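You operate a simulated robot arm through the tools that you are given. There is no shell and no other tool.

Carry out the task below with a simulated robot arm. There is one attempt and no reset: what you move stays moved.

JOB
Clear the stop and run the arc in the machine with the time on mid.
Fine: pull the red stop button out, push reset once, hold lever on, set the time knob; push the green go button once when the heat lamp is out and wait for the done lamp.

The check looks at the end state, three seconds after you hand in, the way a careful person would. Anything else that was tipped, shoved, dropped, spilled or broken makes it a failure.

ROBOT AND FRAMES
A 6-joint arm with a two-finger gripper, fixed in place. Base frame: the origin is on the floor under the middle of its stand, x ahead of it, y to its left, z up. Lengths are in cm, angles in degrees, forces in N, time in s.
It reaches about 141.7 cm from its shoulder. Its first joint turns from -166.0 to 166.0 degrees. Payload 3.43 kg.
The TCP is the grasp point between the finger pads, 2 cm short of the fingertips. In the tool frame z runs along the fingers and y along their closing line. The gripper opens to 19 cm; its body begins 24.8 cm behind the TCP.
Orientation is that of the tool frame in the base frame, as [roll, pitch, yaw] about the fixed x, y, z axes, in that order (R = Rz(yaw) Ry(pitch) Rx(roll)). With the fingers straight down and closing along the base's y, the tool's x points along the base's -x, its y along +y and its z along -z.

CONTROLS
- The arm moves only by the tool play_rows. Its argument "motion" is a list of rows, each an object of numbers (a shift or turn left out is 0, a gripper value left out holds the last): "rx", "ry", "rz": the turn, a rotation vector about the tool's x, y, z in units of 90 degrees (1.0 is 90 degrees); "tx", "ty", "tz": the shift along the tool's x, y, z in units of 200 mm (1.0 is 200 mm); "claw": the finger opening in m, from 0 to 0.19. In form: [{"rx": .., "ry": .., "rz": .., "tx": .., "ty": .., "tz": .., "claw": ..}, ...]. A call has 1 to 20 rows; each row is the pose to reach, as a shift and turn from the pose commanded when the call began, along the tool's axes at that moment. A call with a number of a shift or a turn outside -1 to 1 is refused whole. Rows are played at 5 a second. More than 5 cm and 8.6 degrees between two rows, or a gripper value outside its range, and nothing of the call is played. A pose out of reach is approached as far as the arm can. The call stops where the force on the tool passes 40 N (or 10 N more than at its start, if that is more) or the arm is blocked; 0.2 s more then pass. The fingers move at their own pace (about 15.3 cm/s each) and stop on an object; they squeeze with about 27 N. The grip force told is the motor's: it shows also when the fingers shut on nothing. Time passes only in rows, and 0.2 s behind the last, so rows that repeat a pose let the fingers close. The reply holds the time, the measured pose of the TCP, the force on the tool along the base axes, the opening and the grip force, in the units named above and with some noise, with the torque about the TCP (base axes, N m) and any sound that the robot's microphone picked up.
- Cameras (640 x 400 px; columns grow to the right, rows downward): "scene" is fixed at [5.03, -65.13, 174.22]; the picture's right is [0.64, -0.77, 0.00], its down [-0.42, -0.35, -0.84] and it looks along [0.64, 0.54, -0.55] (base axes); focal length 331 px, centre (320, 200). "wrist" rides on the gripper at [7, -0.8, -28.8] in the tool frame; the picture's right is [0.12, 0.99, 0.00], its down [-0.96, 0.12, -0.25] and it looks along [-0.25, 0.03, 0.97] (tool axes); focal length 261 px, centre (320, 200). There is no depth. A picture from a camera that has moved, and an enlarged one, comes with that camera's place and axes in the base frame and with its lens.
- camera(camera): a new picture of that camera. It takes no simulated time.
- lift_body(by): moves the trunk up (or, below 0, down) by that many cm; the arm rides with it, the base frame stays. It gives what a move gives, with no picture.
- enlarge(camera, box): a new picture of the part [left, top, right, bottom] of that camera's present view, enlarged. It takes no simulated time.
- close_job(): hands the job in; it is judged then, once.

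Places have to be worked out from the pictures, the camera data and where the tool is seen. Open the gripper and draw the arm clear of the work before you hand the job in, unless the task says otherwise.

The tools are called after "Emit:" as name(argument=value, ...) on one line, values as JSON. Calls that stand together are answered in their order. play_rows: Moves the arm, as the interface text tells. Its arguments: {"type":"object","properties":{"motion":{"type":"array"}},"required":["motion"]} The other tools are called the same way: lift_body (by) moves the trunk up or down; camera (camera) takes a picture; enlarge (camera, box) takes an enlarged picture of a part of a camera's view; close_job () hands the job in.

At the start:

```text
t: 0.0
position: [50.57, -6.48, 149.38]
orientation: [-180.0, 0.0, 179.9]
wrist_force: [0.2, -0.2, -0.5]
moment: [0.0, 0.03, 0.03]
opening: 19.01
grasp_force: 0.0
trunk travel left (down, up): [-37.5, 6.5]
```

scene: 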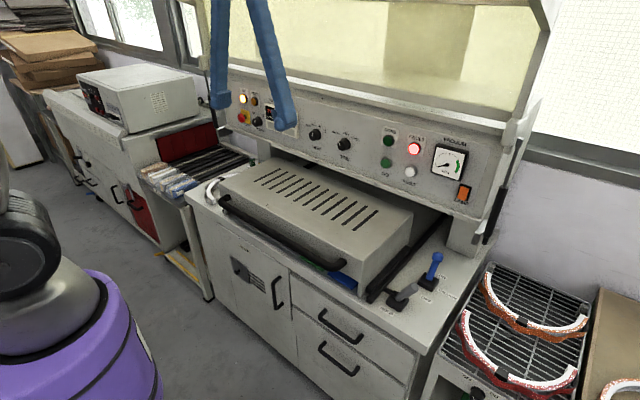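
wrist: 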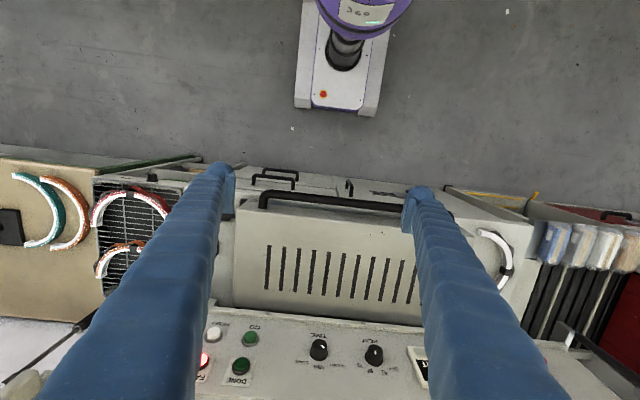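

I start by looking at the panel in detail from the fixed camera.

Emit:
enlarge(camera="scene", box=[220, 80, 380, 180])

Emit:
enlarge(camera="scene", box=[360, 110, 520, 210])

Emit:
enlarge(camera="scene", box=[340, 220, 500, 320])

Emit:
enlarge(camera="wrist", box=[180, 280, 500, 400])

```text
4.00 times, centred on (300, 130) of scene
camera zoom: at [5.03, -65.13, 174.22], right [0.64, -0.77, 0.0], down [-0.42, -0.35, -0.84], along [0.64, 0.54, -0.55], focal length 1324 px, centre (400, 480)
```

zoom: 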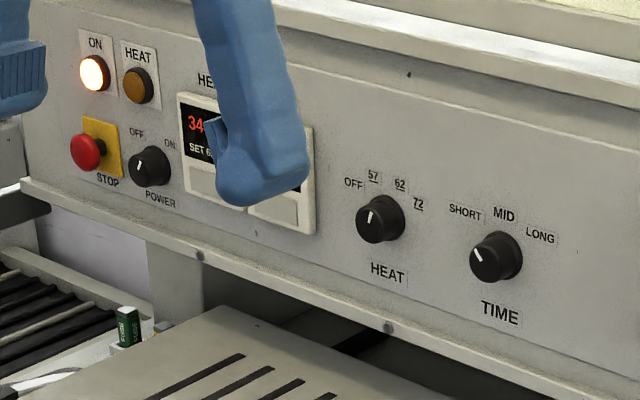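

```text
4.00 times, centred on (440, 160) of scene
camera zoom: at [5.03, -65.13, 174.22], right [0.64, -0.77, 0.0], down [-0.42, -0.35, -0.84], along [0.64, 0.54, -0.55], focal length 1324 px, centre (-160, 360)
```

zoom: 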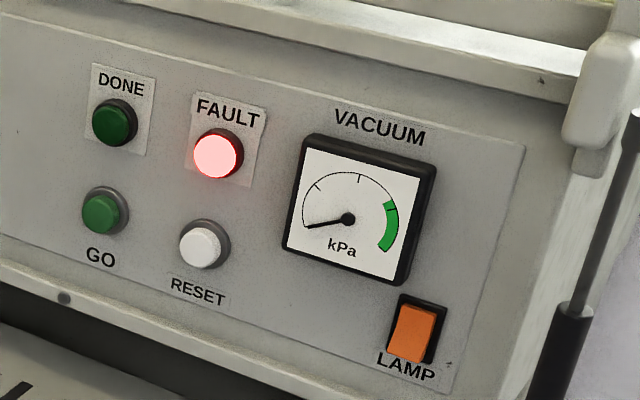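

```text
4.00 times, centred on (420, 270) of scene
camera zoom: at [5.03, -65.13, 174.22], right [0.64, -0.77, 0.0], down [-0.42, -0.35, -0.84], along [0.64, 0.54, -0.55], focal length 1324 px, centre (-80, -80)
```

zoom: 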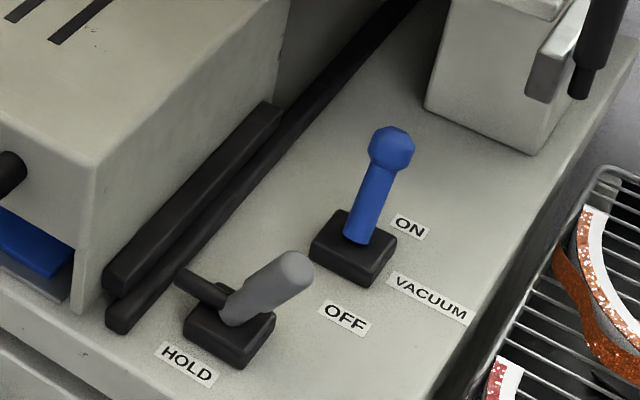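

```text
2.00 times, centred on (340, 340) of wrist
camera zoom: at [43.57, -7.31, 178.13], right [-0.12, 0.99, 0.0], down [0.96, 0.12, 0.25], along [0.25, 0.03, -0.97], focal length 521 px, centre (280, -80)
```

zoom: 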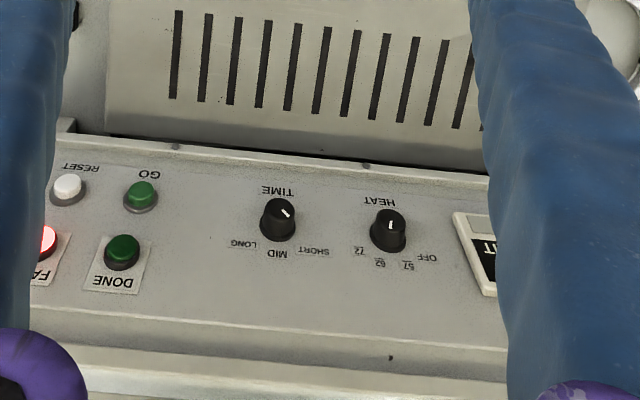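

The buttons triangulate to roughly x≈94, z≈124 (GO y≈-18, RESET y≈-27, TIME knob y≈-1, stop y≈+52). The levers are hidden from the wrist view, so I move the hand sideways above them for a second view.

Emit:
play_rows(motion=[{"ty": -0.2}, {"ty": -0.4}, {"ty": -0.6}, {"ty": -0.8}, {"ty": -1.0}, {"ty": -1.0}])

Emit:
camera(camera="wrist")

Emit:
camera(camera="scene")

```text
t: 1.4
position: [50.57, -26.55, 149.26]
orientation: [180.0, 0.1, 179.9]
wrist_force: [0.5, 0.0, -0.1]
moment: [-0.01, -0.05, -0.01]
opening: 18.99
grasp_force: 0.1
trunk travel left (down, up): [-37.5, 6.5]
```

```text
taken
camera wrist: at [43.31, -27.29, 178.08], right [-0.12, 0.99, 0.0], down [0.96, 0.12, 0.25], along [0.25, 0.03, -0.97], focal length 261 px, centre (320, 200)
```

wrist: 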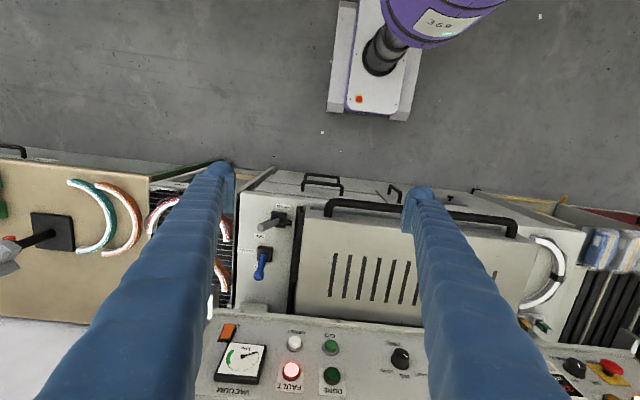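

```text
taken
```

scene: 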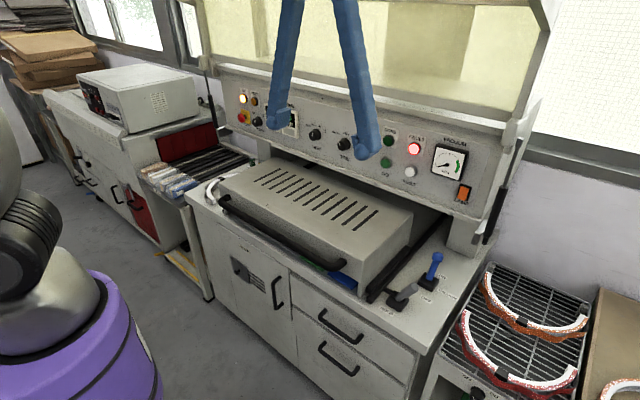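

Now both levers are visible between the fingers. I enlarge that part of the wrist view and the stop/heater area.

Emit:
enlarge(camera="wrist", box=[230, 180, 330, 300])

Emit:
enlarge(camera="scene", box=[380, 230, 460, 310])

Emit:
enlarge(camera="scene", box=[220, 80, 320, 142])

Emit:
enlarge(camera="wrist", box=[500, 200, 640, 400])

```text
3.33 times, centred on (280, 240) of wrist
camera zoom: at [43.31, -27.29, 178.08], right [-0.12, 0.99, 0.0], down [0.96, 0.12, 0.25], along [0.25, 0.03, -0.97], focal length 869 px, centre (453, 67)
```

zoom: 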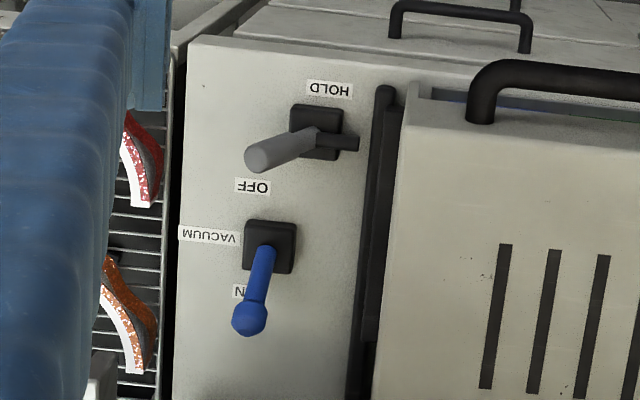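

```text
5.00 times, centred on (420, 270) of scene
camera zoom: at [5.03, -65.13, 174.22], right [0.64, -0.77, 0.0], down [-0.42, -0.35, -0.84], along [0.64, 0.54, -0.55], focal length 1656 px, centre (-180, -150)
```

zoom: 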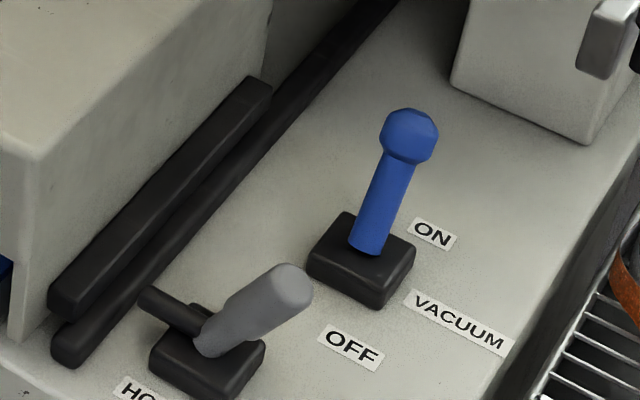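

```text
6.40 times, centred on (270, 111) of scene
camera zoom: at [5.03, -65.13, 174.22], right [0.64, -0.77, 0.0], down [-0.42, -0.35, -0.84], along [0.64, 0.54, -0.55], focal length 2119 px, centre (640, 770)
```

zoom: 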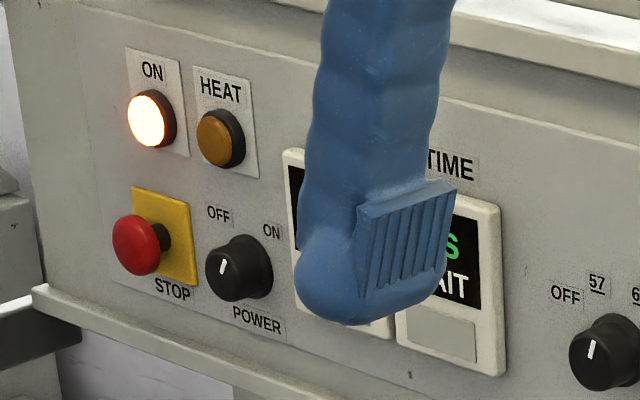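

```text
2.00 times, centred on (570, 300) of wrist
camera zoom: at [43.31, -27.29, 178.08], right [-0.12, 0.99, 0.0], down [0.96, 0.12, 0.25], along [0.25, 0.03, -0.97], focal length 521 px, centre (-180, 0)
```

zoom: 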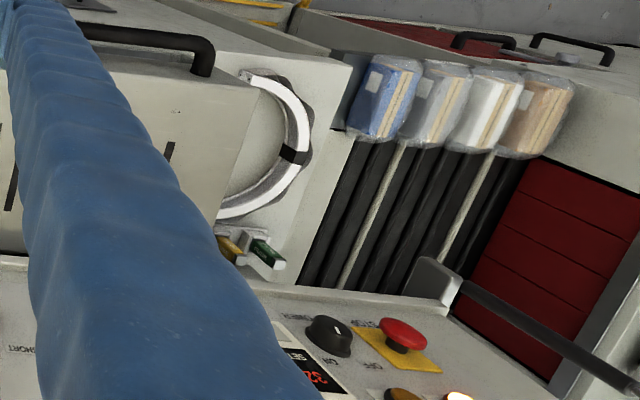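

The vacuum lever (base ≈[89.5,-42.7], tip ≈[93.6,-42.3,97]) already leans to its ON label; the grey HOLD lever (base ≈[75.3,-38.1,89], tip ≈[75.6,-42.6,97.6]) leans to −y. I look for instructions or cues about which way HOLD is on.

Emit:
enlarge(camera="scene", box=[220, 235, 300, 315])

Emit:
enlarge(camera="scene", box=[340, 250, 430, 320])

Emit:
enlarge(camera="scene", box=[180, 160, 300, 250])

Emit:
enlarge(camera="scene", box=[420, 260, 640, 400])

Emit:
enlarge(camera="wrist", box=[190, 310, 360, 400])

```text
5.00 times, centred on (260, 275) of scene
camera zoom: at [5.03, -65.13, 174.22], right [0.64, -0.77, 0.0], down [-0.42, -0.35, -0.84], along [0.64, 0.54, -0.55], focal length 1656 px, centre (620, -175)
```

zoom: 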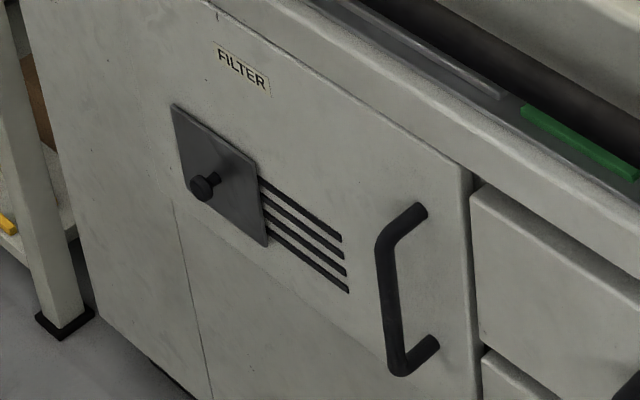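

```text
5.71 times, centred on (385, 285) of scene
camera zoom: at [5.03, -65.13, 174.22], right [0.64, -0.77, 0.0], down [-0.42, -0.35, -0.84], along [0.64, 0.54, -0.55], focal length 1892 px, centre (-51, -286)
```

zoom: 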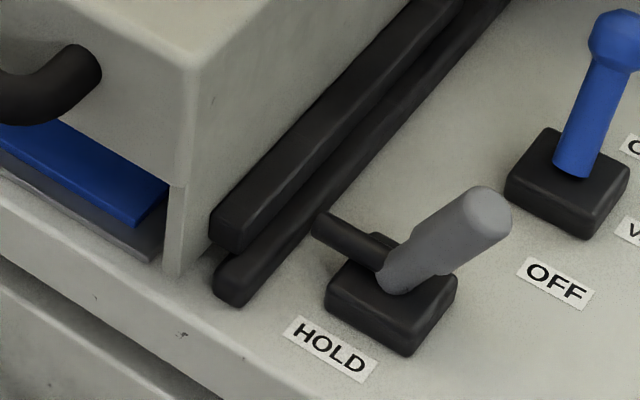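

```text
4.44 times, centred on (240, 205) of scene
camera zoom: at [5.03, -65.13, 174.22], right [0.64, -0.77, 0.0], down [-0.42, -0.35, -0.84], along [0.64, 0.54, -0.55], focal length 1472 px, centre (676, 178)
```

zoom: 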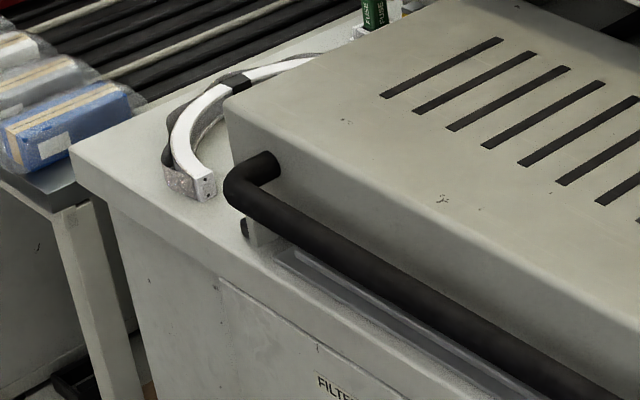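

```text
2.86 times, centred on (530, 330) of scene
camera zoom: at [5.03, -65.13, 174.22], right [0.64, -0.77, 0.0], down [-0.42, -0.35, -0.84], along [0.64, 0.54, -0.55], focal length 946 px, centre (-280, -171)
```

zoom: 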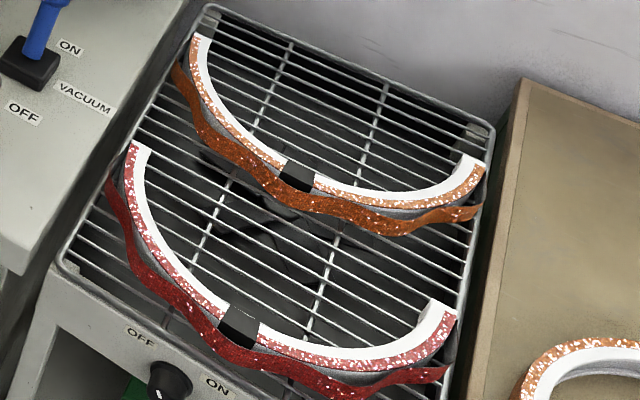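

```text
3.76 times, centred on (275, 355) of wrist
camera zoom: at [43.31, -27.29, 178.08], right [-0.12, 0.99, 0.0], down [0.96, 0.12, 0.25], along [0.25, 0.03, -0.97], focal length 981 px, centre (489, -384)
```

zoom: 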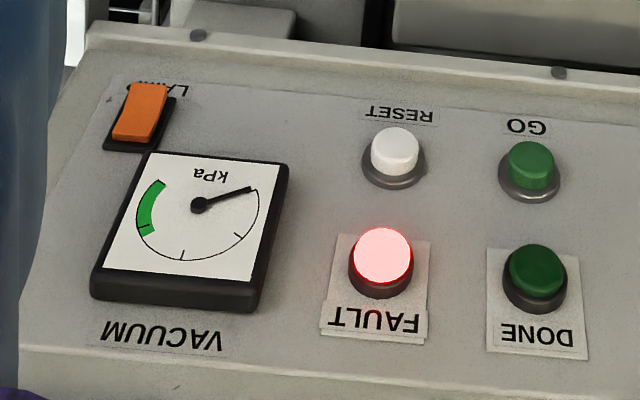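

The HOLD lever leans away from the drawer; I will study it closer later. First the stop button: I rotate the hand to point at the panel (+x) while moving forward and lower, staying well short of the panel.

Emit:
play_rows(motion=[{"ry": -0.09, "tx": -0.08, "tz": 0.08}, {"ry": -0.18, "tx": -0.16, "tz": 0.16}, {"ry": -0.27, "tx": -0.24, "tz": 0.24}, {"ry": -0.36, "tx": -0.32, "tz": 0.32}, {"ry": -0.45, "tx": -0.4, "tz": 0.4}, {"ry": -0.54, "tx": -0.48, "tz": 0.48}, {"ry": -0.63, "tx": -0.56, "tz": 0.56}, {"ry": -0.72, "tx": -0.64, "tz": 0.64}, {"ry": -0.81, "tx": -0.72, "tz": 0.72}, {"ry": -0.9, "tx": -0.8, "tz": 0.8}, {"ry": -0.98, "tx": -0.88, "tz": 0.88}, {"ry": -1.0, "tx": -0.95, "tz": 0.95}, {"ry": -1.0, "tx": -0.95, "tz": 0.95}])

Emit:
camera(camera="wrist")

Emit:
camera(camera="scene")

```text
t: 4.2
position: [71.09, -28.7, 141.11]
orientation: [130.8, 83.5, 131.3]
wrist_force: [0.5, -1.0, -0.5]
moment: [-0.03, -0.04, 0.0]
opening: 19.01
grasp_force: 0.1
out of reach, approached as far as the arm can: row 8, 9, 10, 11, 12, 13
trunk travel left (down, up): [-37.5, 6.5]
```

```text
taken
camera wrist: at [41.84, -29.32, 136.22], right [-0.01, 1.0, -0.03], down [-0.18, 0.03, 0.98], along [0.98, 0.02, 0.18], focal length 261 px, centre (320, 200)
```

wrist: 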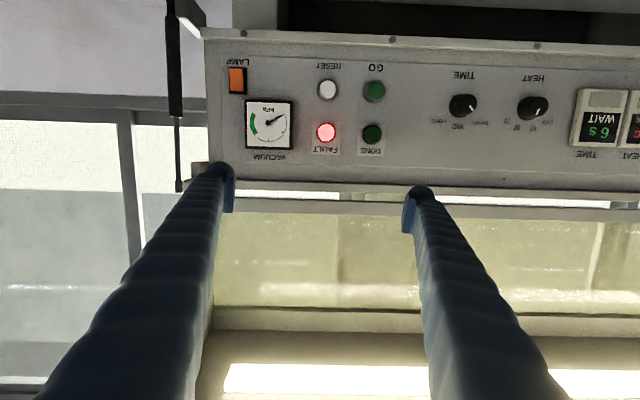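

```text
taken
```

scene: 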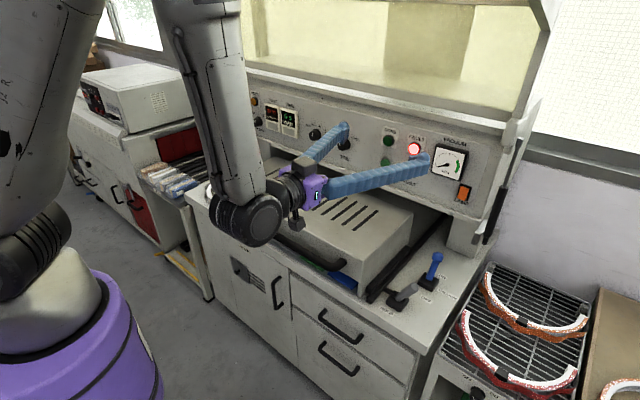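

The arm ran out of reach at this height (it stopped near [71,-29,141], slightly tilted). I lower the trunk by 15 cm so that a level pose at panel height becomes reachable.

Emit:
lift_body(by=-15)

Emit:
camera(camera="scene")

```text
t: 6.0
position: [70.85, -28.64, 126.23]
orientation: [130.6, 83.6, 131.0]
wrist_force: [0.3, -0.6, 0.3]
moment: [0.02, -0.01, 0.0]
opening: 19.0
grasp_force: 0.1
trunk travel left (down, up): [-22.5, 21.5]
```

```text
taken
```

scene: 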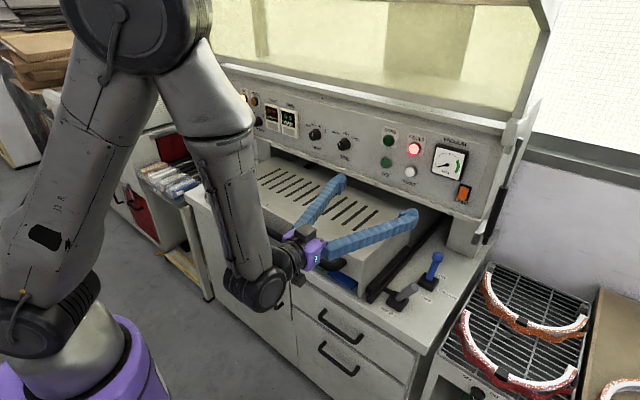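

The arm folds better now. I play one neutral row to see where the commanded pose is.

Emit:
play_rows(motion=[{"tx": 0.0}])

```text
t: 6.3
position: [70.87, -28.66, 126.27]
orientation: [130.6, 83.7, 131.1]
wrist_force: [0.2, 0.0, -0.3]
moment: [0.03, 0.01, -0.02]
opening: 18.98
grasp_force: 0.1
trunk travel left (down, up): [-22.5, 21.5]
```

Commanded equals measured. I correct the small tilt/roll so the tool points exactly along +x and slide left toward the stop button at constant height.

Emit:
play_rows(motion=[{"rx": 0.006, "ry": -0.0455, "rz": -0.053, "tx": 0.02, "ty": 0.2}, {"rx": 0.006, "ry": -0.0455, "rz": -0.053, "tx": 0.033, "ty": 0.4}, {"rx": 0.006, "ry": -0.0455, "rz": -0.053, "tx": 0.05, "ty": 0.6}, {"rx": 0.006, "ry": -0.0455, "rz": -0.053, "tx": 0.067, "ty": 0.8}, {"rx": 0.006, "ry": -0.0455, "rz": -0.053, "tx": 0.083, "ty": 1.0}, {"rx": 0.006, "ry": -0.0455, "rz": -0.053, "tx": 0.083, "ty": 1.0}])

Emit:
camera(camera="wrist")

```text
t: 7.8
position: [80.19, -14.69, 131.45]
orientation: [116.4, 85.7, 117.4]
wrist_force: [-0.8, -1.0, -0.2]
moment: [-0.01, -0.03, -0.06]
opening: 19.01
grasp_force: 0.0
out of reach, approached as far as the arm can: row 1, 2, 3, 4, 5, 6
trunk travel left (down, up): [-22.5, 21.5]
```

```text
taken
camera wrist: at [51.11, -15.52, 125.36], right [-0.02, 1.0, -0.05], down [-0.22, 0.05, 0.98], along [0.98, 0.03, 0.21], focal length 261 px, centre (320, 200)
```

wrist: 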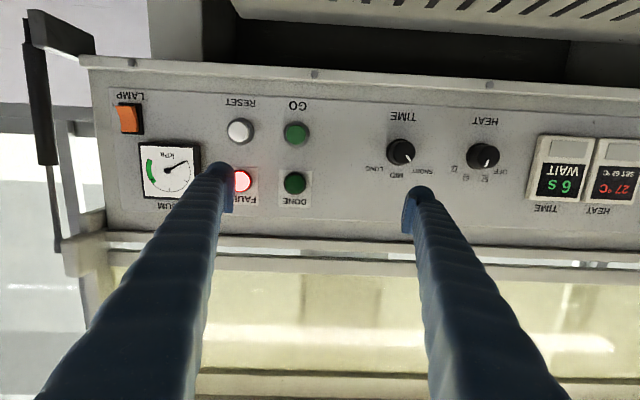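

The arm's elbow fold limit is what stops it (wrist too close to the shoulder). I raise the hand by 12 cm here while levelling it, then will lower the trunk more to gain room.

Emit:
play_rows(motion=[{"tx": -0.15}, {"tx": -0.3}, {"tx": -0.45}, {"tx": -0.6}, {"tx": -0.6, "rx": 0.011, "ry": -0.021, "rz": -0.043}, {"tx": -0.6, "rx": 0.011, "ry": -0.021, "rz": -0.043}])

Emit:
camera(camera="wrist")

Emit:
camera(camera="scene")

```text
t: 9.2
position: [80.42, -15.68, 143.35]
orientation: [-166.5, 90.0, -166.6]
wrist_force: [0.6, -0.7, 0.2]
moment: [0.0, 0.02, 0.02]
opening: 18.99
grasp_force: 0.1
trunk travel left (down, up): [-22.5, 21.5]
```

```text
taken
camera wrist: at [51.48, -16.51, 136.49], right [0.0, 0.99, -0.12], down [-0.25, 0.12, 0.96], along [0.97, 0.03, 0.24], focal length 261 px, centre (320, 200)
```

wrist: 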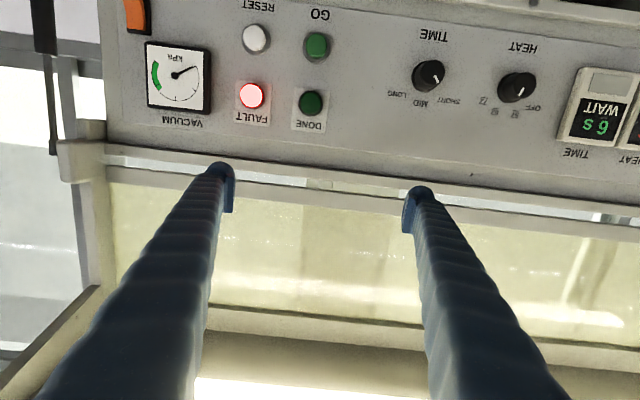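

```text
taken
```

scene: 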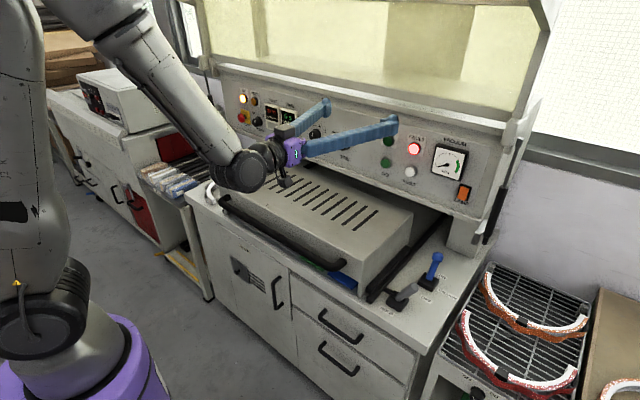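

Now level and within reach at z≈143. I lower the trunk 15 cm more, which brings the hand to about z 128 with the shoulder lower.

Emit:
lift_body(by=-15)

Emit:
play_rows(motion=[{"ty": 0.2}, {"ty": 0.4}, {"ty": 0.6}, {"ty": 0.8}, {"ty": 1.0}, {"ty": 1.0}])

Emit:
camera(camera="scene")

```text
t: 10.9
position: [80.32, -15.61, 128.5]
orientation: [-170.7, 89.9, -170.7]
wrist_force: [-0.2, -0.1, 0.0]
moment: [-0.01, 0.0, -0.02]
opening: 19.03
grasp_force: 0.0
trunk travel left (down, up): [-7.5, 36.5]
```

```text
t: 12.3
position: [79.66, -2.4, 129.51]
orientation: [-176.5, 89.3, -171.9]
wrist_force: [-0.6, -0.3, 0.2]
moment: [0.01, -0.01, 0.03]
opening: 18.99
grasp_force: 0.1
out of reach, approached as far as the arm can: row 2, 3, 4, 5, 6
trunk travel left (down, up): [-7.5, 36.5]
```

```text
taken
```

scene: 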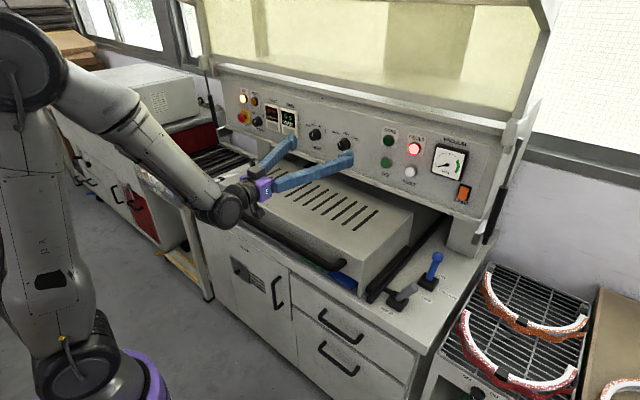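

The limit shows again near y≈0 where the wrist is closest to the shoulder. I take the passage higher (z≈140) and slightly further out (x≈83), still clear of the panel.

Emit:
play_rows(motion=[{"tx": -0.15, "tz": 0.05}, {"tx": -0.3, "tz": 0.1}, {"tx": -0.45, "tz": 0.15}, {"tx": -0.55, "tz": 0.15, "ty": 0.15}, {"tx": -0.55, "tz": 0.15, "ty": 0.35}, {"tx": -0.55, "tz": 0.15, "ty": 0.55}, {"tx": -0.55, "tz": 0.15, "ty": 0.75}, {"tx": -0.55, "tz": 0.15, "ty": 0.95}, {"tx": -0.55, "tz": 0.15, "ty": 0.95}])

Emit:
camera(camera="wrist")

```text
t: 14.3
position: [81.32, 8.29, 140.66]
orientation: [-101.4, 85.6, -90.1]
wrist_force: [-0.6, -0.4, 0.8]
moment: [0.01, -0.02, 0.11]
opening: 19.01
grasp_force: 0.1
out of reach, approached as far as the arm can: row 4, 5, 6, 7, 8, 9
trunk travel left (down, up): [-7.5, 36.5]
```

```text
taken
camera wrist: at [53.32, 1.33, 134.2], right [-0.19, 0.96, -0.19], down [-0.27, 0.14, 0.95], along [0.94, 0.24, 0.23], focal length 261 px, centre (320, 200)
```

wrist: 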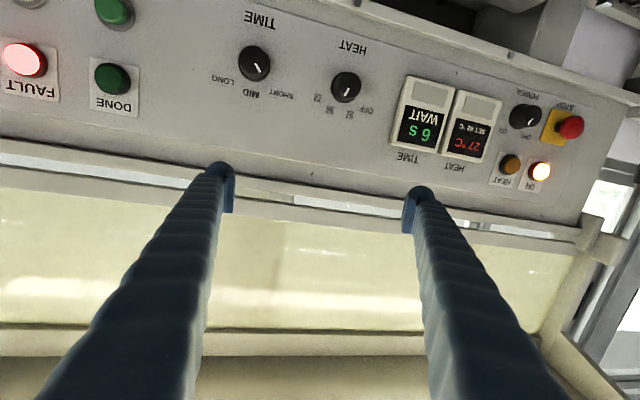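

I check how the arm is folded here from the scene camera, to understand which limit it hits.

Emit:
camera(camera="scene")

```text
taken
```

scene: 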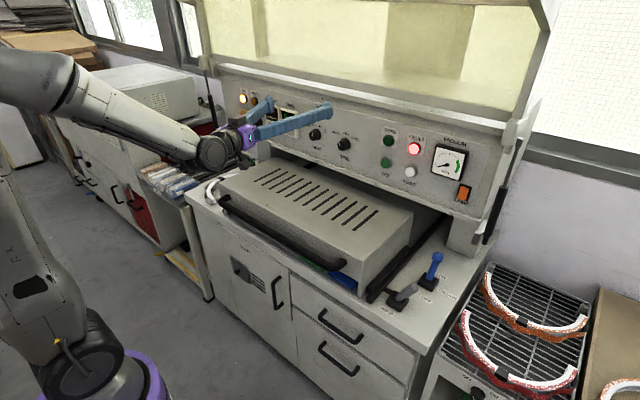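

The forearm comes in from the far left; the IK prefers a slight left yaw here. I keep this yaw and continue left with a short move to see if the arm follows.

Emit:
play_rows(motion=[{"ty": 0.2, "tz": 0.04}, {"ty": 0.4, "tz": 0.08}, {"ty": 0.6, "tz": 0.12}, {"ty": 0.6, "tz": 0.12}])

Emit:
camera(camera="scene")

```text
t: 15.3
position: [82.47, 14.92, 140.69]
orientation: [-111.6, 85.0, -95.9]
wrist_force: [0.0, -0.2, -0.1]
moment: [0.04, -0.03, 0.0]
opening: 19.02
grasp_force: 0.0
out of reach, approached as far as the arm can: row 1, 2, 3, 4
trunk travel left (down, up): [-7.5, 36.5]
```

```text
taken
```

scene: 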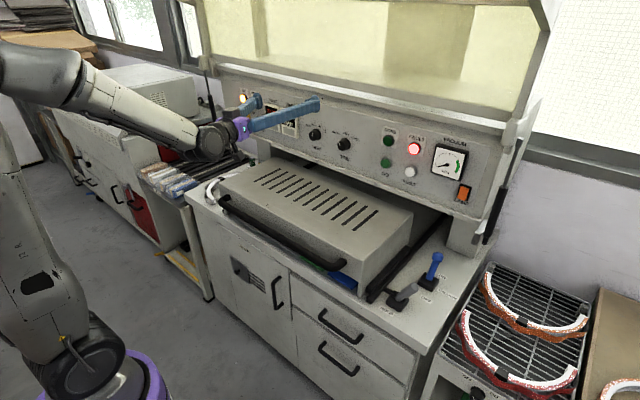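

The arm needs more left yaw the further left it goes, so a level +x tool isn't available at the stop button. Instead I'll use a tool tilted ~45° down (which frees the wrist); I tip the hand down here while backing away a little.

Emit:
play_rows(motion=[{"ry": 0.085, "tz": -0.05}, {"ry": 0.17, "tz": -0.1}, {"ry": 0.255, "tz": -0.15}, {"ry": 0.34, "tz": -0.2}, {"ry": 0.425, "tz": -0.25}, {"ry": 0.5, "tz": -0.25}, {"ry": 0.5, "tz": -0.25}])

Emit:
camera(camera="wrist")

Emit:
camera(camera="scene")

```text
t: 17.1
position: [75.41, 27.75, 144.73]
orientation: [157.9, 46.7, -172.0]
wrist_force: [-0.4, 0.9, 0.4]
moment: [-0.03, -0.01, -0.06]
opening: 19.02
grasp_force: 0.0
out of reach, approached as far as the arm can: row 3, 4
trunk travel left (down, up): [-7.5, 36.5]
stopped in row 7: the arm was blocked; the commanded pose is now the measured one
```

```text
taken
camera wrist: at [53.09, 12.8, 157.66], right [-0.48, 0.86, 0.17], down [0.45, 0.08, 0.89], along [0.75, 0.5, -0.43], focal length 261 px, centre (320, 200)
```

wrist: 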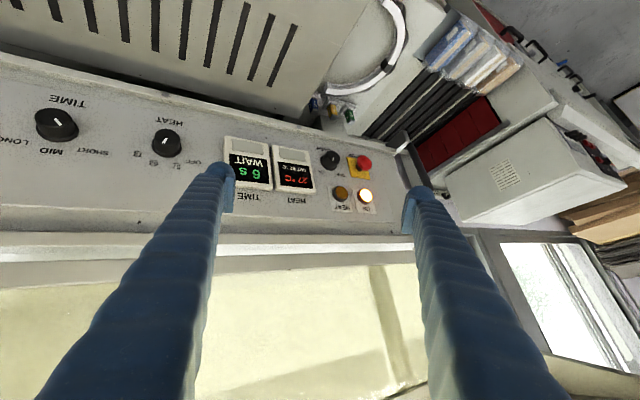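

```text
taken
```

scene: 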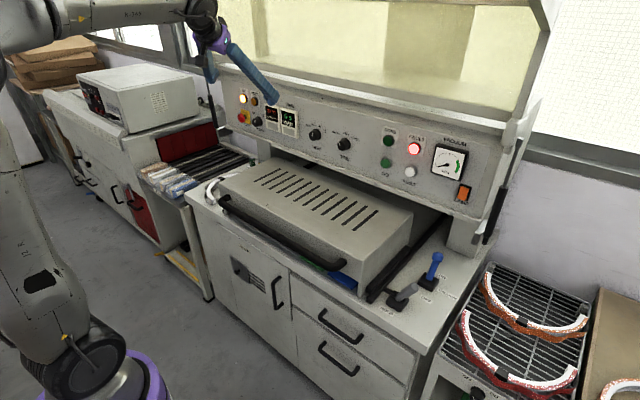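

The arm swung through a wrist configuration change and stopped near [75,28,145], free of contact (forces <1 N). I let it settle and read the pose.

Emit:
play_rows(motion=[{"tx": 0.0}, {"tx": 0.0}])

Emit:
camera(camera="scene")

```text
t: 17.7
position: [75.18, 27.63, 144.74]
orientation: [157.8, 46.6, -172.1]
wrist_force: [0.7, -0.5, -0.2]
moment: [0.0, 0.0, 0.02]
opening: 19.02
grasp_force: 0.0
trunk travel left (down, up): [-7.5, 36.5]
```

```text
taken
```

scene: 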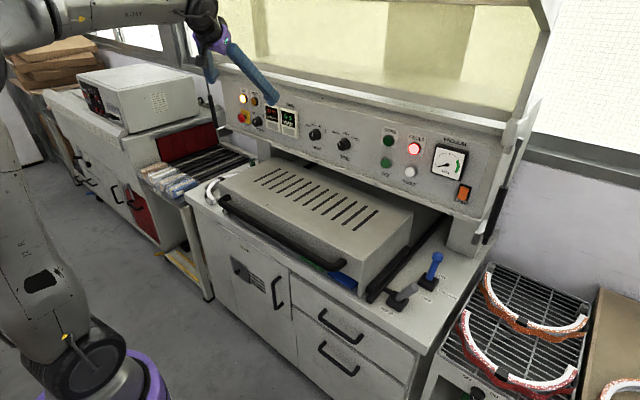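

I now bring the hand to y≈50, x≈77, z≈142 with fingers closing along y and tool pitched 45° down toward the panel, narrowing the fingers to 8 cm to stay clear of the left strut.

Emit:
play_rows(motion=[{"claw": 0.08}, {"tx": -0.014, "ty": 0.183, "tz": 0.133, "rx": 0.062, "ry": 0.001, "rz": 0.013, "claw": 0.08}, {"tx": -0.028, "ty": 0.366, "tz": 0.266, "rx": 0.124, "ry": 0.003, "rz": 0.026, "claw": 0.08}, {"tx": -0.042, "ty": 0.548, "tz": 0.398, "rx": 0.185, "ry": 0.004, "rz": 0.039, "claw": 0.08}, {"tx": -0.056, "ty": 0.731, "tz": 0.531, "rx": 0.247, "ry": 0.005, "rz": 0.052, "claw": 0.08}, {"tx": -0.07, "ty": 0.914, "tz": 0.664, "rx": 0.309, "ry": 0.007, "rz": 0.065, "claw": 0.08}, {"tx": -0.07, "ty": 0.914, "tz": 0.664, "rx": 0.309, "ry": 0.007, "rz": 0.065, "claw": 0.08}, {"tx": -0.07, "ty": 0.914, "tz": 0.664, "rx": 0.309, "ry": 0.007, "rz": 0.065, "claw": 0.08}])

Emit:
camera(camera="wrist")

Emit:
camera(camera="scene")

```text
t: 19.5
position: [77.13, 49.53, 142.41]
orientation: [179.7, 45.0, 179.8]
wrist_force: [-0.1, -1.2, 0.4]
moment: [0.24, 0.12, 0.22]
opening: 7.98
grasp_force: 0.0
trunk travel left (down, up): [-7.5, 36.5]
```

```text
taken
camera wrist: at [51.76, 48.66, 157.72], right [-0.08, 0.99, -0.08], down [0.51, 0.11, 0.86], along [0.86, 0.03, -0.51], focal length 261 px, centre (320, 200)
```

wrist: 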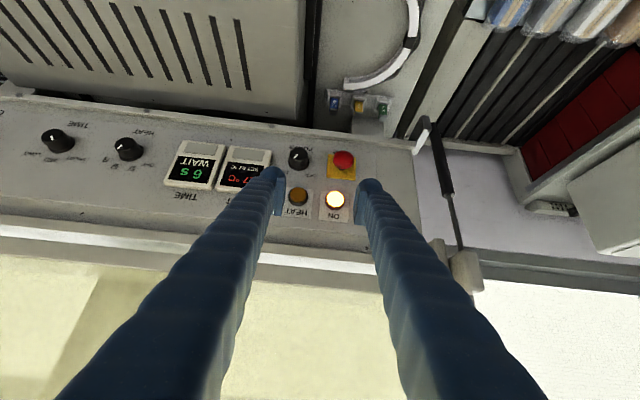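

```text
taken
```

scene: 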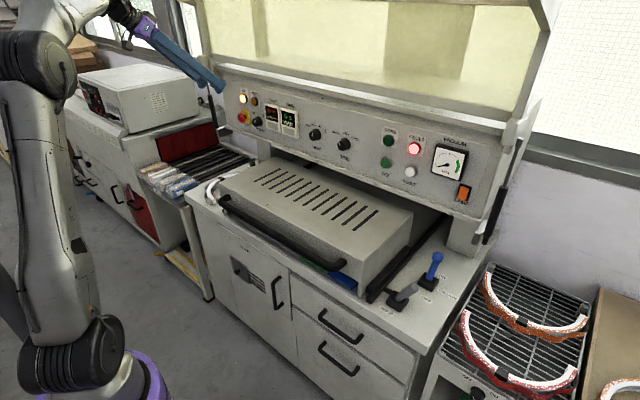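

Pose reached exactly (tool 45° down, yaw 0). I enlarge the stop area from the wrist camera and the scene camera to triangulate the red cap.

Emit:
enlarge(camera="wrist", box=[280, 130, 380, 220])

Emit:
enlarge(camera="scene", box=[220, 80, 320, 142])

```text
4.44 times, centred on (330, 175) of wrist
camera zoom: at [51.76, 48.66, 157.72], right [-0.08, 0.99, -0.08], down [0.51, 0.11, 0.86], along [0.86, 0.03, -0.51], focal length 1158 px, centre (276, 311)
```

zoom: 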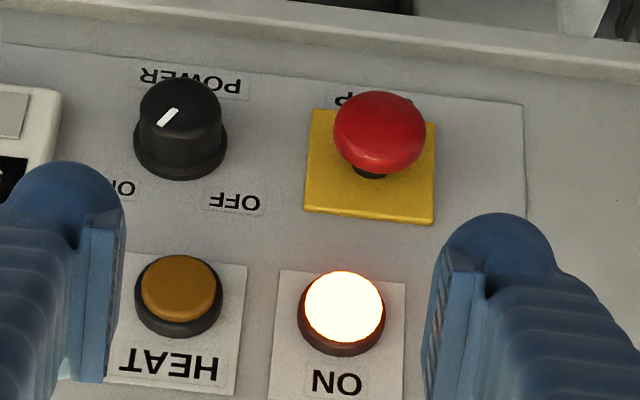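

```text
6.40 times, centred on (270, 111) of scene
camera zoom: at [5.03, -65.13, 174.22], right [0.64, -0.77, 0.0], down [-0.42, -0.35, -0.84], along [0.64, 0.54, -0.55], focal length 2119 px, centre (640, 770)
```

zoom: 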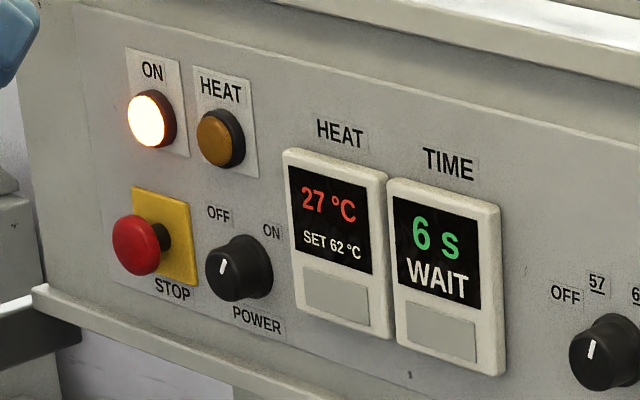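

The red cap is at about [92.2, 54.0, 123.8], diameter ≈4.2 cm, plate at x≈94.6; POWER knob edge is at y≈47. I move to a pre-grasp point 12 cm back along the tool axis with fingers opened 5.5 cm.

Emit:
play_rows(motion=[{"tx": 0.04, "ty": 0.06, "tz": 0.13, "claw": 0.055}, {"tx": 0.08, "ty": 0.12, "tz": 0.27, "claw": 0.055}, {"tx": 0.11, "ty": 0.18, "tz": 0.4, "claw": 0.055}, {"tx": 0.1425, "ty": 0.2335, "tz": 0.536, "claw": 0.055}, {"tx": 0.1425, "ty": 0.2335, "tz": 0.536, "claw": 0.055}])

Emit:
camera(camera="wrist")

Emit:
enlarge(camera="scene", box=[180, 30, 320, 150])

```text
t: 20.7
position: [82.55, 54.74, 132.4]
orientation: [179.9, 44.9, 180.0]
wrist_force: [-0.6, 1.1, 0.1]
moment: [-0.02, 0.0, -0.03]
opening: 5.51
grasp_force: 0.1
trunk travel left (down, up): [-7.5, 36.5]
```

```text
taken
camera wrist: at [57.31, 53.68, 147.78], right [-0.09, 0.99, -0.08], down [0.51, 0.12, 0.85], along [0.86, 0.03, -0.51], focal length 261 px, centre (320, 200)
```

wrist: 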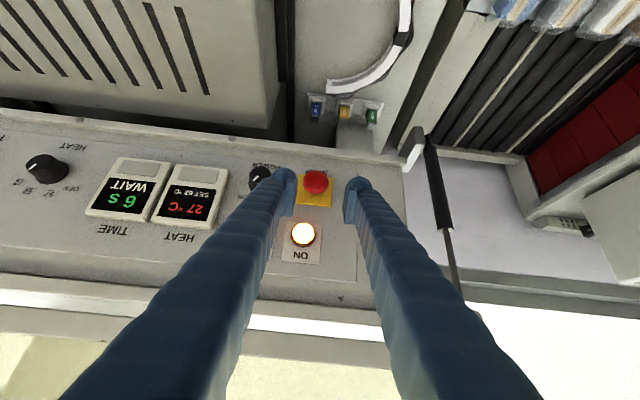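

```text
3.33 times, centred on (250, 90) of scene
camera zoom: at [5.03, -65.13, 174.22], right [0.64, -0.77, 0.0], down [-0.42, -0.35, -0.84], along [0.64, 0.54, -0.55], focal length 1104 px, centre (553, 567)
```

zoom: 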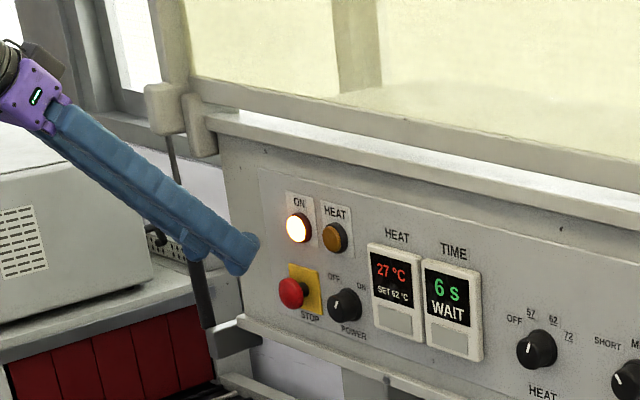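

Fingers are well centred; cap re-measured at y≈54.1. I advance along the tool axis so the pads straddle the cap, slowing at the end.

Emit:
play_rows(motion=[{"ty": -0.03, "tz": 0.0}, {"ty": -0.03, "tz": 0.15}, {"ty": -0.03, "tz": 0.3}, {"tx": -0.007, "ty": -0.03, "tz": 0.4}, {"tx": -0.01, "ty": -0.03, "tz": 0.48}, {"tx": -0.014, "ty": -0.03, "tz": 0.54}, {"tx": -0.014, "ty": -0.03, "tz": 0.594}, {"tx": -0.014, "ty": -0.03, "tz": 0.594}])

Emit:
camera(camera="wrist")

Emit:
enlarge(camera="scene", box=[180, 50, 320, 150])

```text
t: 22.5
position: [91.32, 54.28, 124.23]
orientation: [179.9, 45.0, -180.0]
wrist_force: [0.1, 0.8, 0.4]
moment: [0.0, 0.02, 0.0]
opening: 5.48
grasp_force: 0.0
trunk travel left (down, up): [-7.5, 36.5]
```

```text
taken
camera wrist: at [65.97, 53.39, 139.56], right [-0.09, 0.99, -0.08], down [0.51, 0.12, 0.85], along [0.86, 0.03, -0.51], focal length 261 px, centre (320, 200)
```

wrist: 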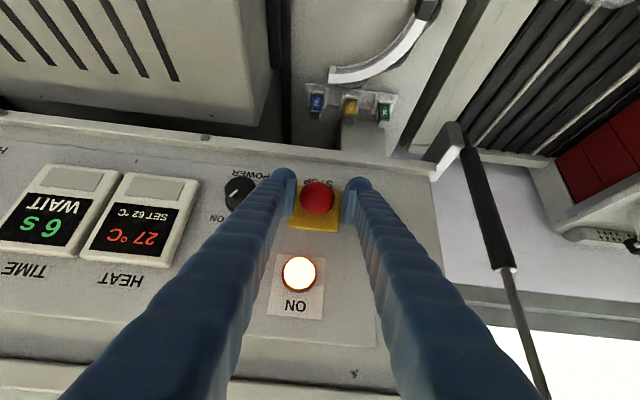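

```text
4.00 times, centred on (250, 100) of scene
camera zoom: at [5.03, -65.13, 174.22], right [0.64, -0.77, 0.0], down [-0.42, -0.35, -0.84], along [0.64, 0.54, -0.55], focal length 1324 px, centre (600, 600)
```

zoom: 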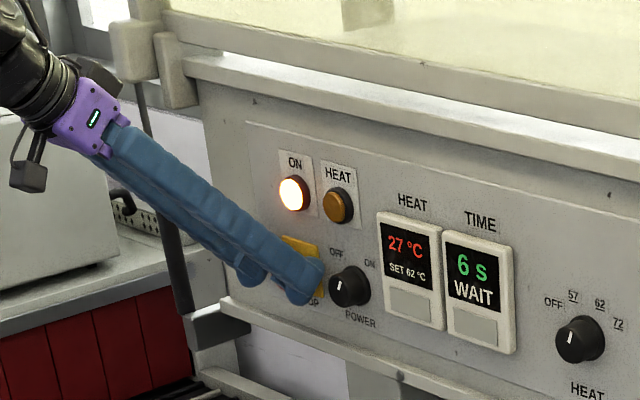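

The cap sits between the pads with no contact yet. I close the fingers on it and hold a few rows.

Emit:
play_rows(motion=[{"claw": 0.03}, {"claw": 0.03}, {"claw": 0.03}, {"claw": 0.03}])

Emit:
enlarge(camera="wrist", box=[260, 140, 380, 240])

```text
t: 23.5
position: [91.46, 54.02, 124.08]
orientation: [179.9, 44.9, 180.0]
wrist_force: [-3.3, -19.9, -4.3]
moment: [-0.18, 0.04, -0.22]
opening: 4.0
grasp_force: 45.0
trunk travel left (down, up): [-7.5, 36.5]
```

```text
4.00 times, centred on (320, 190) of wrist
camera zoom: at [66.02, 53.15, 139.56], right [-0.08, 0.99, -0.08], down [0.51, 0.11, 0.85], along [0.86, 0.03, -0.51], focal length 1043 px, centre (320, 240)
```

zoom: 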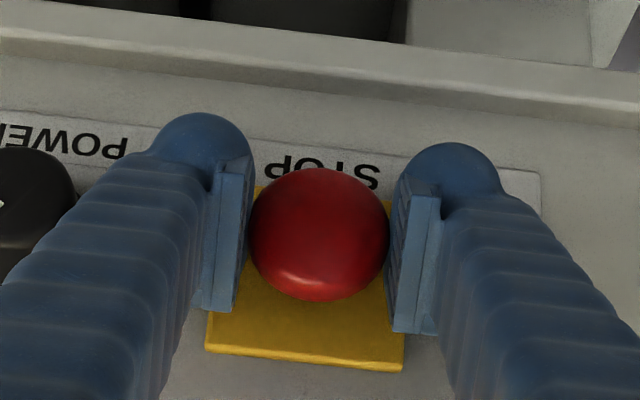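

Gripped at 4.0 cm opening, with a 20 N side load meaning the cap is ~0.3 cm to the right. I relieve that and then pull straight out along −x in small steps.

Emit:
play_rows(motion=[{"ty": -0.015}, {"ty": -0.015}, {"ty": -0.015, "tx": 0.0177, "tz": -0.0177}, {"ty": -0.015, "tx": 0.0354, "tz": -0.0354}, {"ty": -0.015, "tx": 0.053, "tz": -0.053}, {"ty": -0.015, "tx": 0.053, "tz": -0.053}])

Emit:
enlarge(camera="wrist", box=[260, 140, 380, 240])

Emit:
enlarge(camera="scene", box=[220, 80, 420, 205])

```text
t: 24.9
position: [89.76, 54.01, 124.14]
orientation: [180.0, 44.9, -179.9]
wrist_force: [-2.3, 4.4, 0.8]
moment: [-0.02, -0.02, 0.08]
opening: 3.11
grasp_force: 24.4
trunk travel left (down, up): [-7.5, 36.5]
```

```text
4.00 times, centred on (320, 190) of wrist
camera zoom: at [64.35, 53.06, 139.54], right [-0.09, 0.99, -0.08], down [0.51, 0.12, 0.85], along [0.86, 0.03, -0.51], focal length 1043 px, centre (320, 240)
```

zoom: 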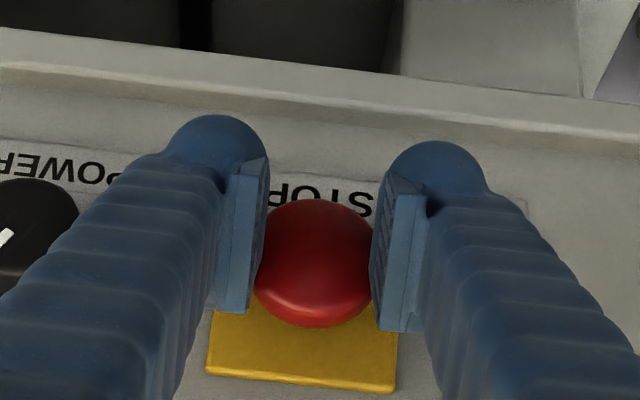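

```text
3.20 times, centred on (320, 142) of scene
camera zoom: at [5.03, -65.13, 174.22], right [0.64, -0.77, 0.0], down [-0.42, -0.35, -0.84], along [0.64, 0.54, -0.55], focal length 1060 px, centre (320, 384)
```

zoom: 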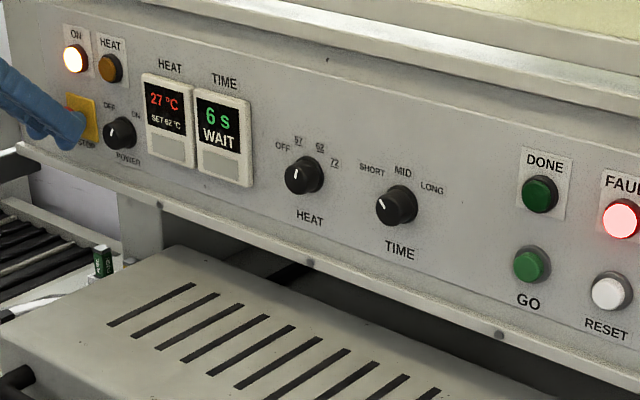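

The fingers slid off the domed front: opening shrank to 3.1 cm and the cap is still at x≈92.3. I reopen, go about 1 cm deeper so the pads cover the widest part/back of the cap, and regrip at full squeeze.

Emit:
play_rows(motion=[{"claw": 0.055}, {"claw": 0.055}, {"tx": -0.03, "tz": 0.034, "claw": 0.055}, {"tx": -0.06, "tz": 0.068, "claw": 0.055}, {"tx": -0.075, "tz": 0.087, "claw": 0.055}, {"tx": -0.0884, "tz": 0.1025, "claw": 0.055}, {"tx": -0.0884, "tz": 0.1025, "claw": 0.055}])

Emit:
enlarge(camera="wrist", box=[260, 140, 380, 240])

Emit:
enlarge(camera="scene", box=[200, 80, 300, 150])

```text
t: 26.5
position: [92.45, 53.84, 124.0]
orientation: [179.8, 44.9, -179.9]
wrist_force: [-4.9, 0.5, 0.0]
moment: [-0.04, -0.01, -0.17]
opening: 5.5
grasp_force: 0.0
trunk travel left (down, up): [-7.5, 36.5]
```

```text
4.00 times, centred on (320, 190) of wrist
camera zoom: at [67.06, 53.03, 139.39], right [-0.09, 0.99, -0.08], down [0.51, 0.12, 0.85], along [0.86, 0.03, -0.51], focal length 1043 px, centre (320, 240)
```

zoom: 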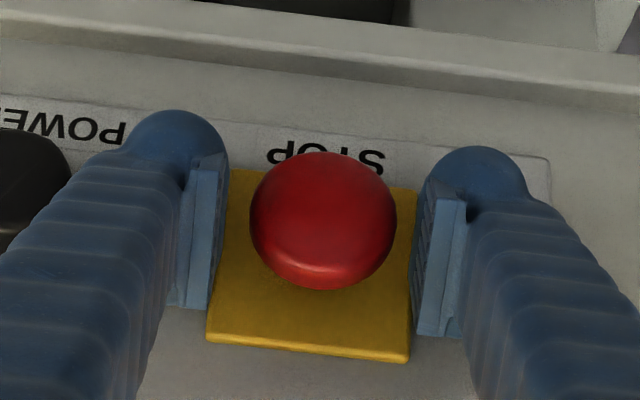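

```text
5.71 times, centred on (250, 115) of scene
camera zoom: at [5.03, -65.13, 174.22], right [0.64, -0.77, 0.0], down [-0.42, -0.35, -0.84], along [0.64, 0.54, -0.55], focal length 1892 px, centre (720, 686)
```

zoom: 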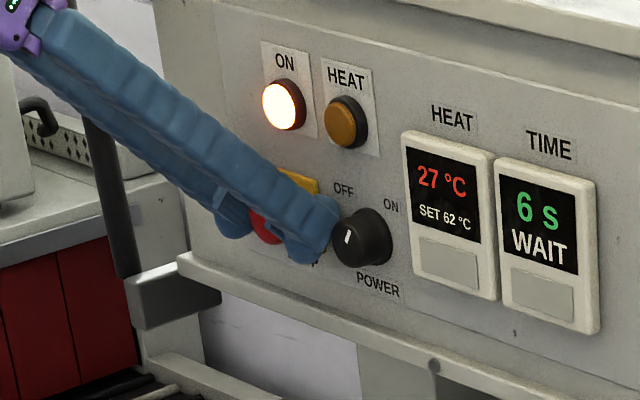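

Light touch (5 N) with the panel, cap centred at y≈53.9. I back off 0.2 cm, close at full command and hold.

Emit:
play_rows(motion=[{"tx": 0.007, "tz": -0.007, "claw": 0.055}, {"tx": 0.007, "tz": -0.007, "claw": 0.0}, {"tx": 0.007, "tz": -0.007, "claw": 0.0}, {"tx": 0.007, "tz": -0.007, "claw": 0.0}, {"tx": 0.007, "tz": -0.007, "claw": 0.0}])

```text
t: 27.7
position: [92.32, 53.9, 123.92]
orientation: [179.9, 45.0, -180.0]
wrist_force: [5.6, 7.8, 0.7]
moment: [0.08, -0.12, 0.0]
opening: 3.85
grasp_force: 44.4
trunk travel left (down, up): [-7.5, 36.5]
```

Opening 3.85 cm and the reaction now draws the tool toward the panel, so the pads are behind the widest point. I pull out in 0.3 cm steps.

Emit:
play_rows(motion=[{"tx": 0.0106, "tz": -0.0106}, {"tx": 0.0212, "tz": -0.0212}, {"tx": 0.0318, "tz": -0.0318}, {"tx": 0.0318, "tz": -0.0318}])

Emit:
enlarge(camera="wrist", box=[260, 140, 380, 240])

```text
t: 28.7
position: [91.38, 53.98, 123.93]
orientation: [180.0, 44.9, -179.9]
wrist_force: [-0.9, 8.3, -0.9]
moment: [0.11, 0.06, -0.01]
opening: 3.83
grasp_force: 44.9
trunk travel left (down, up): [-7.5, 36.5]
```

```text
4.00 times, centred on (320, 190) of wrist
camera zoom: at [66.02, 53.1, 139.38], right [-0.09, 0.99, -0.08], down [0.51, 0.12, 0.85], along [0.86, 0.03, -0.51], focal length 1043 px, centre (320, 240)
```

zoom: 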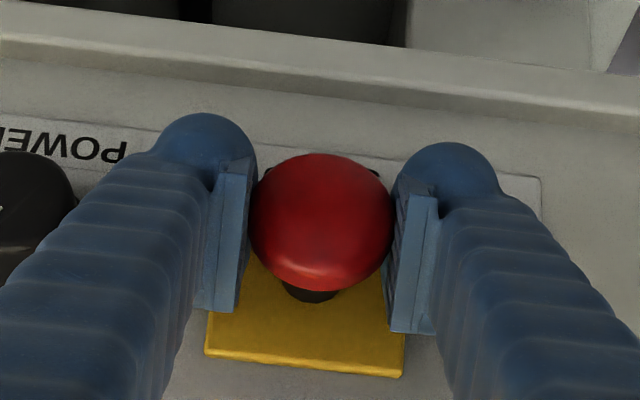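

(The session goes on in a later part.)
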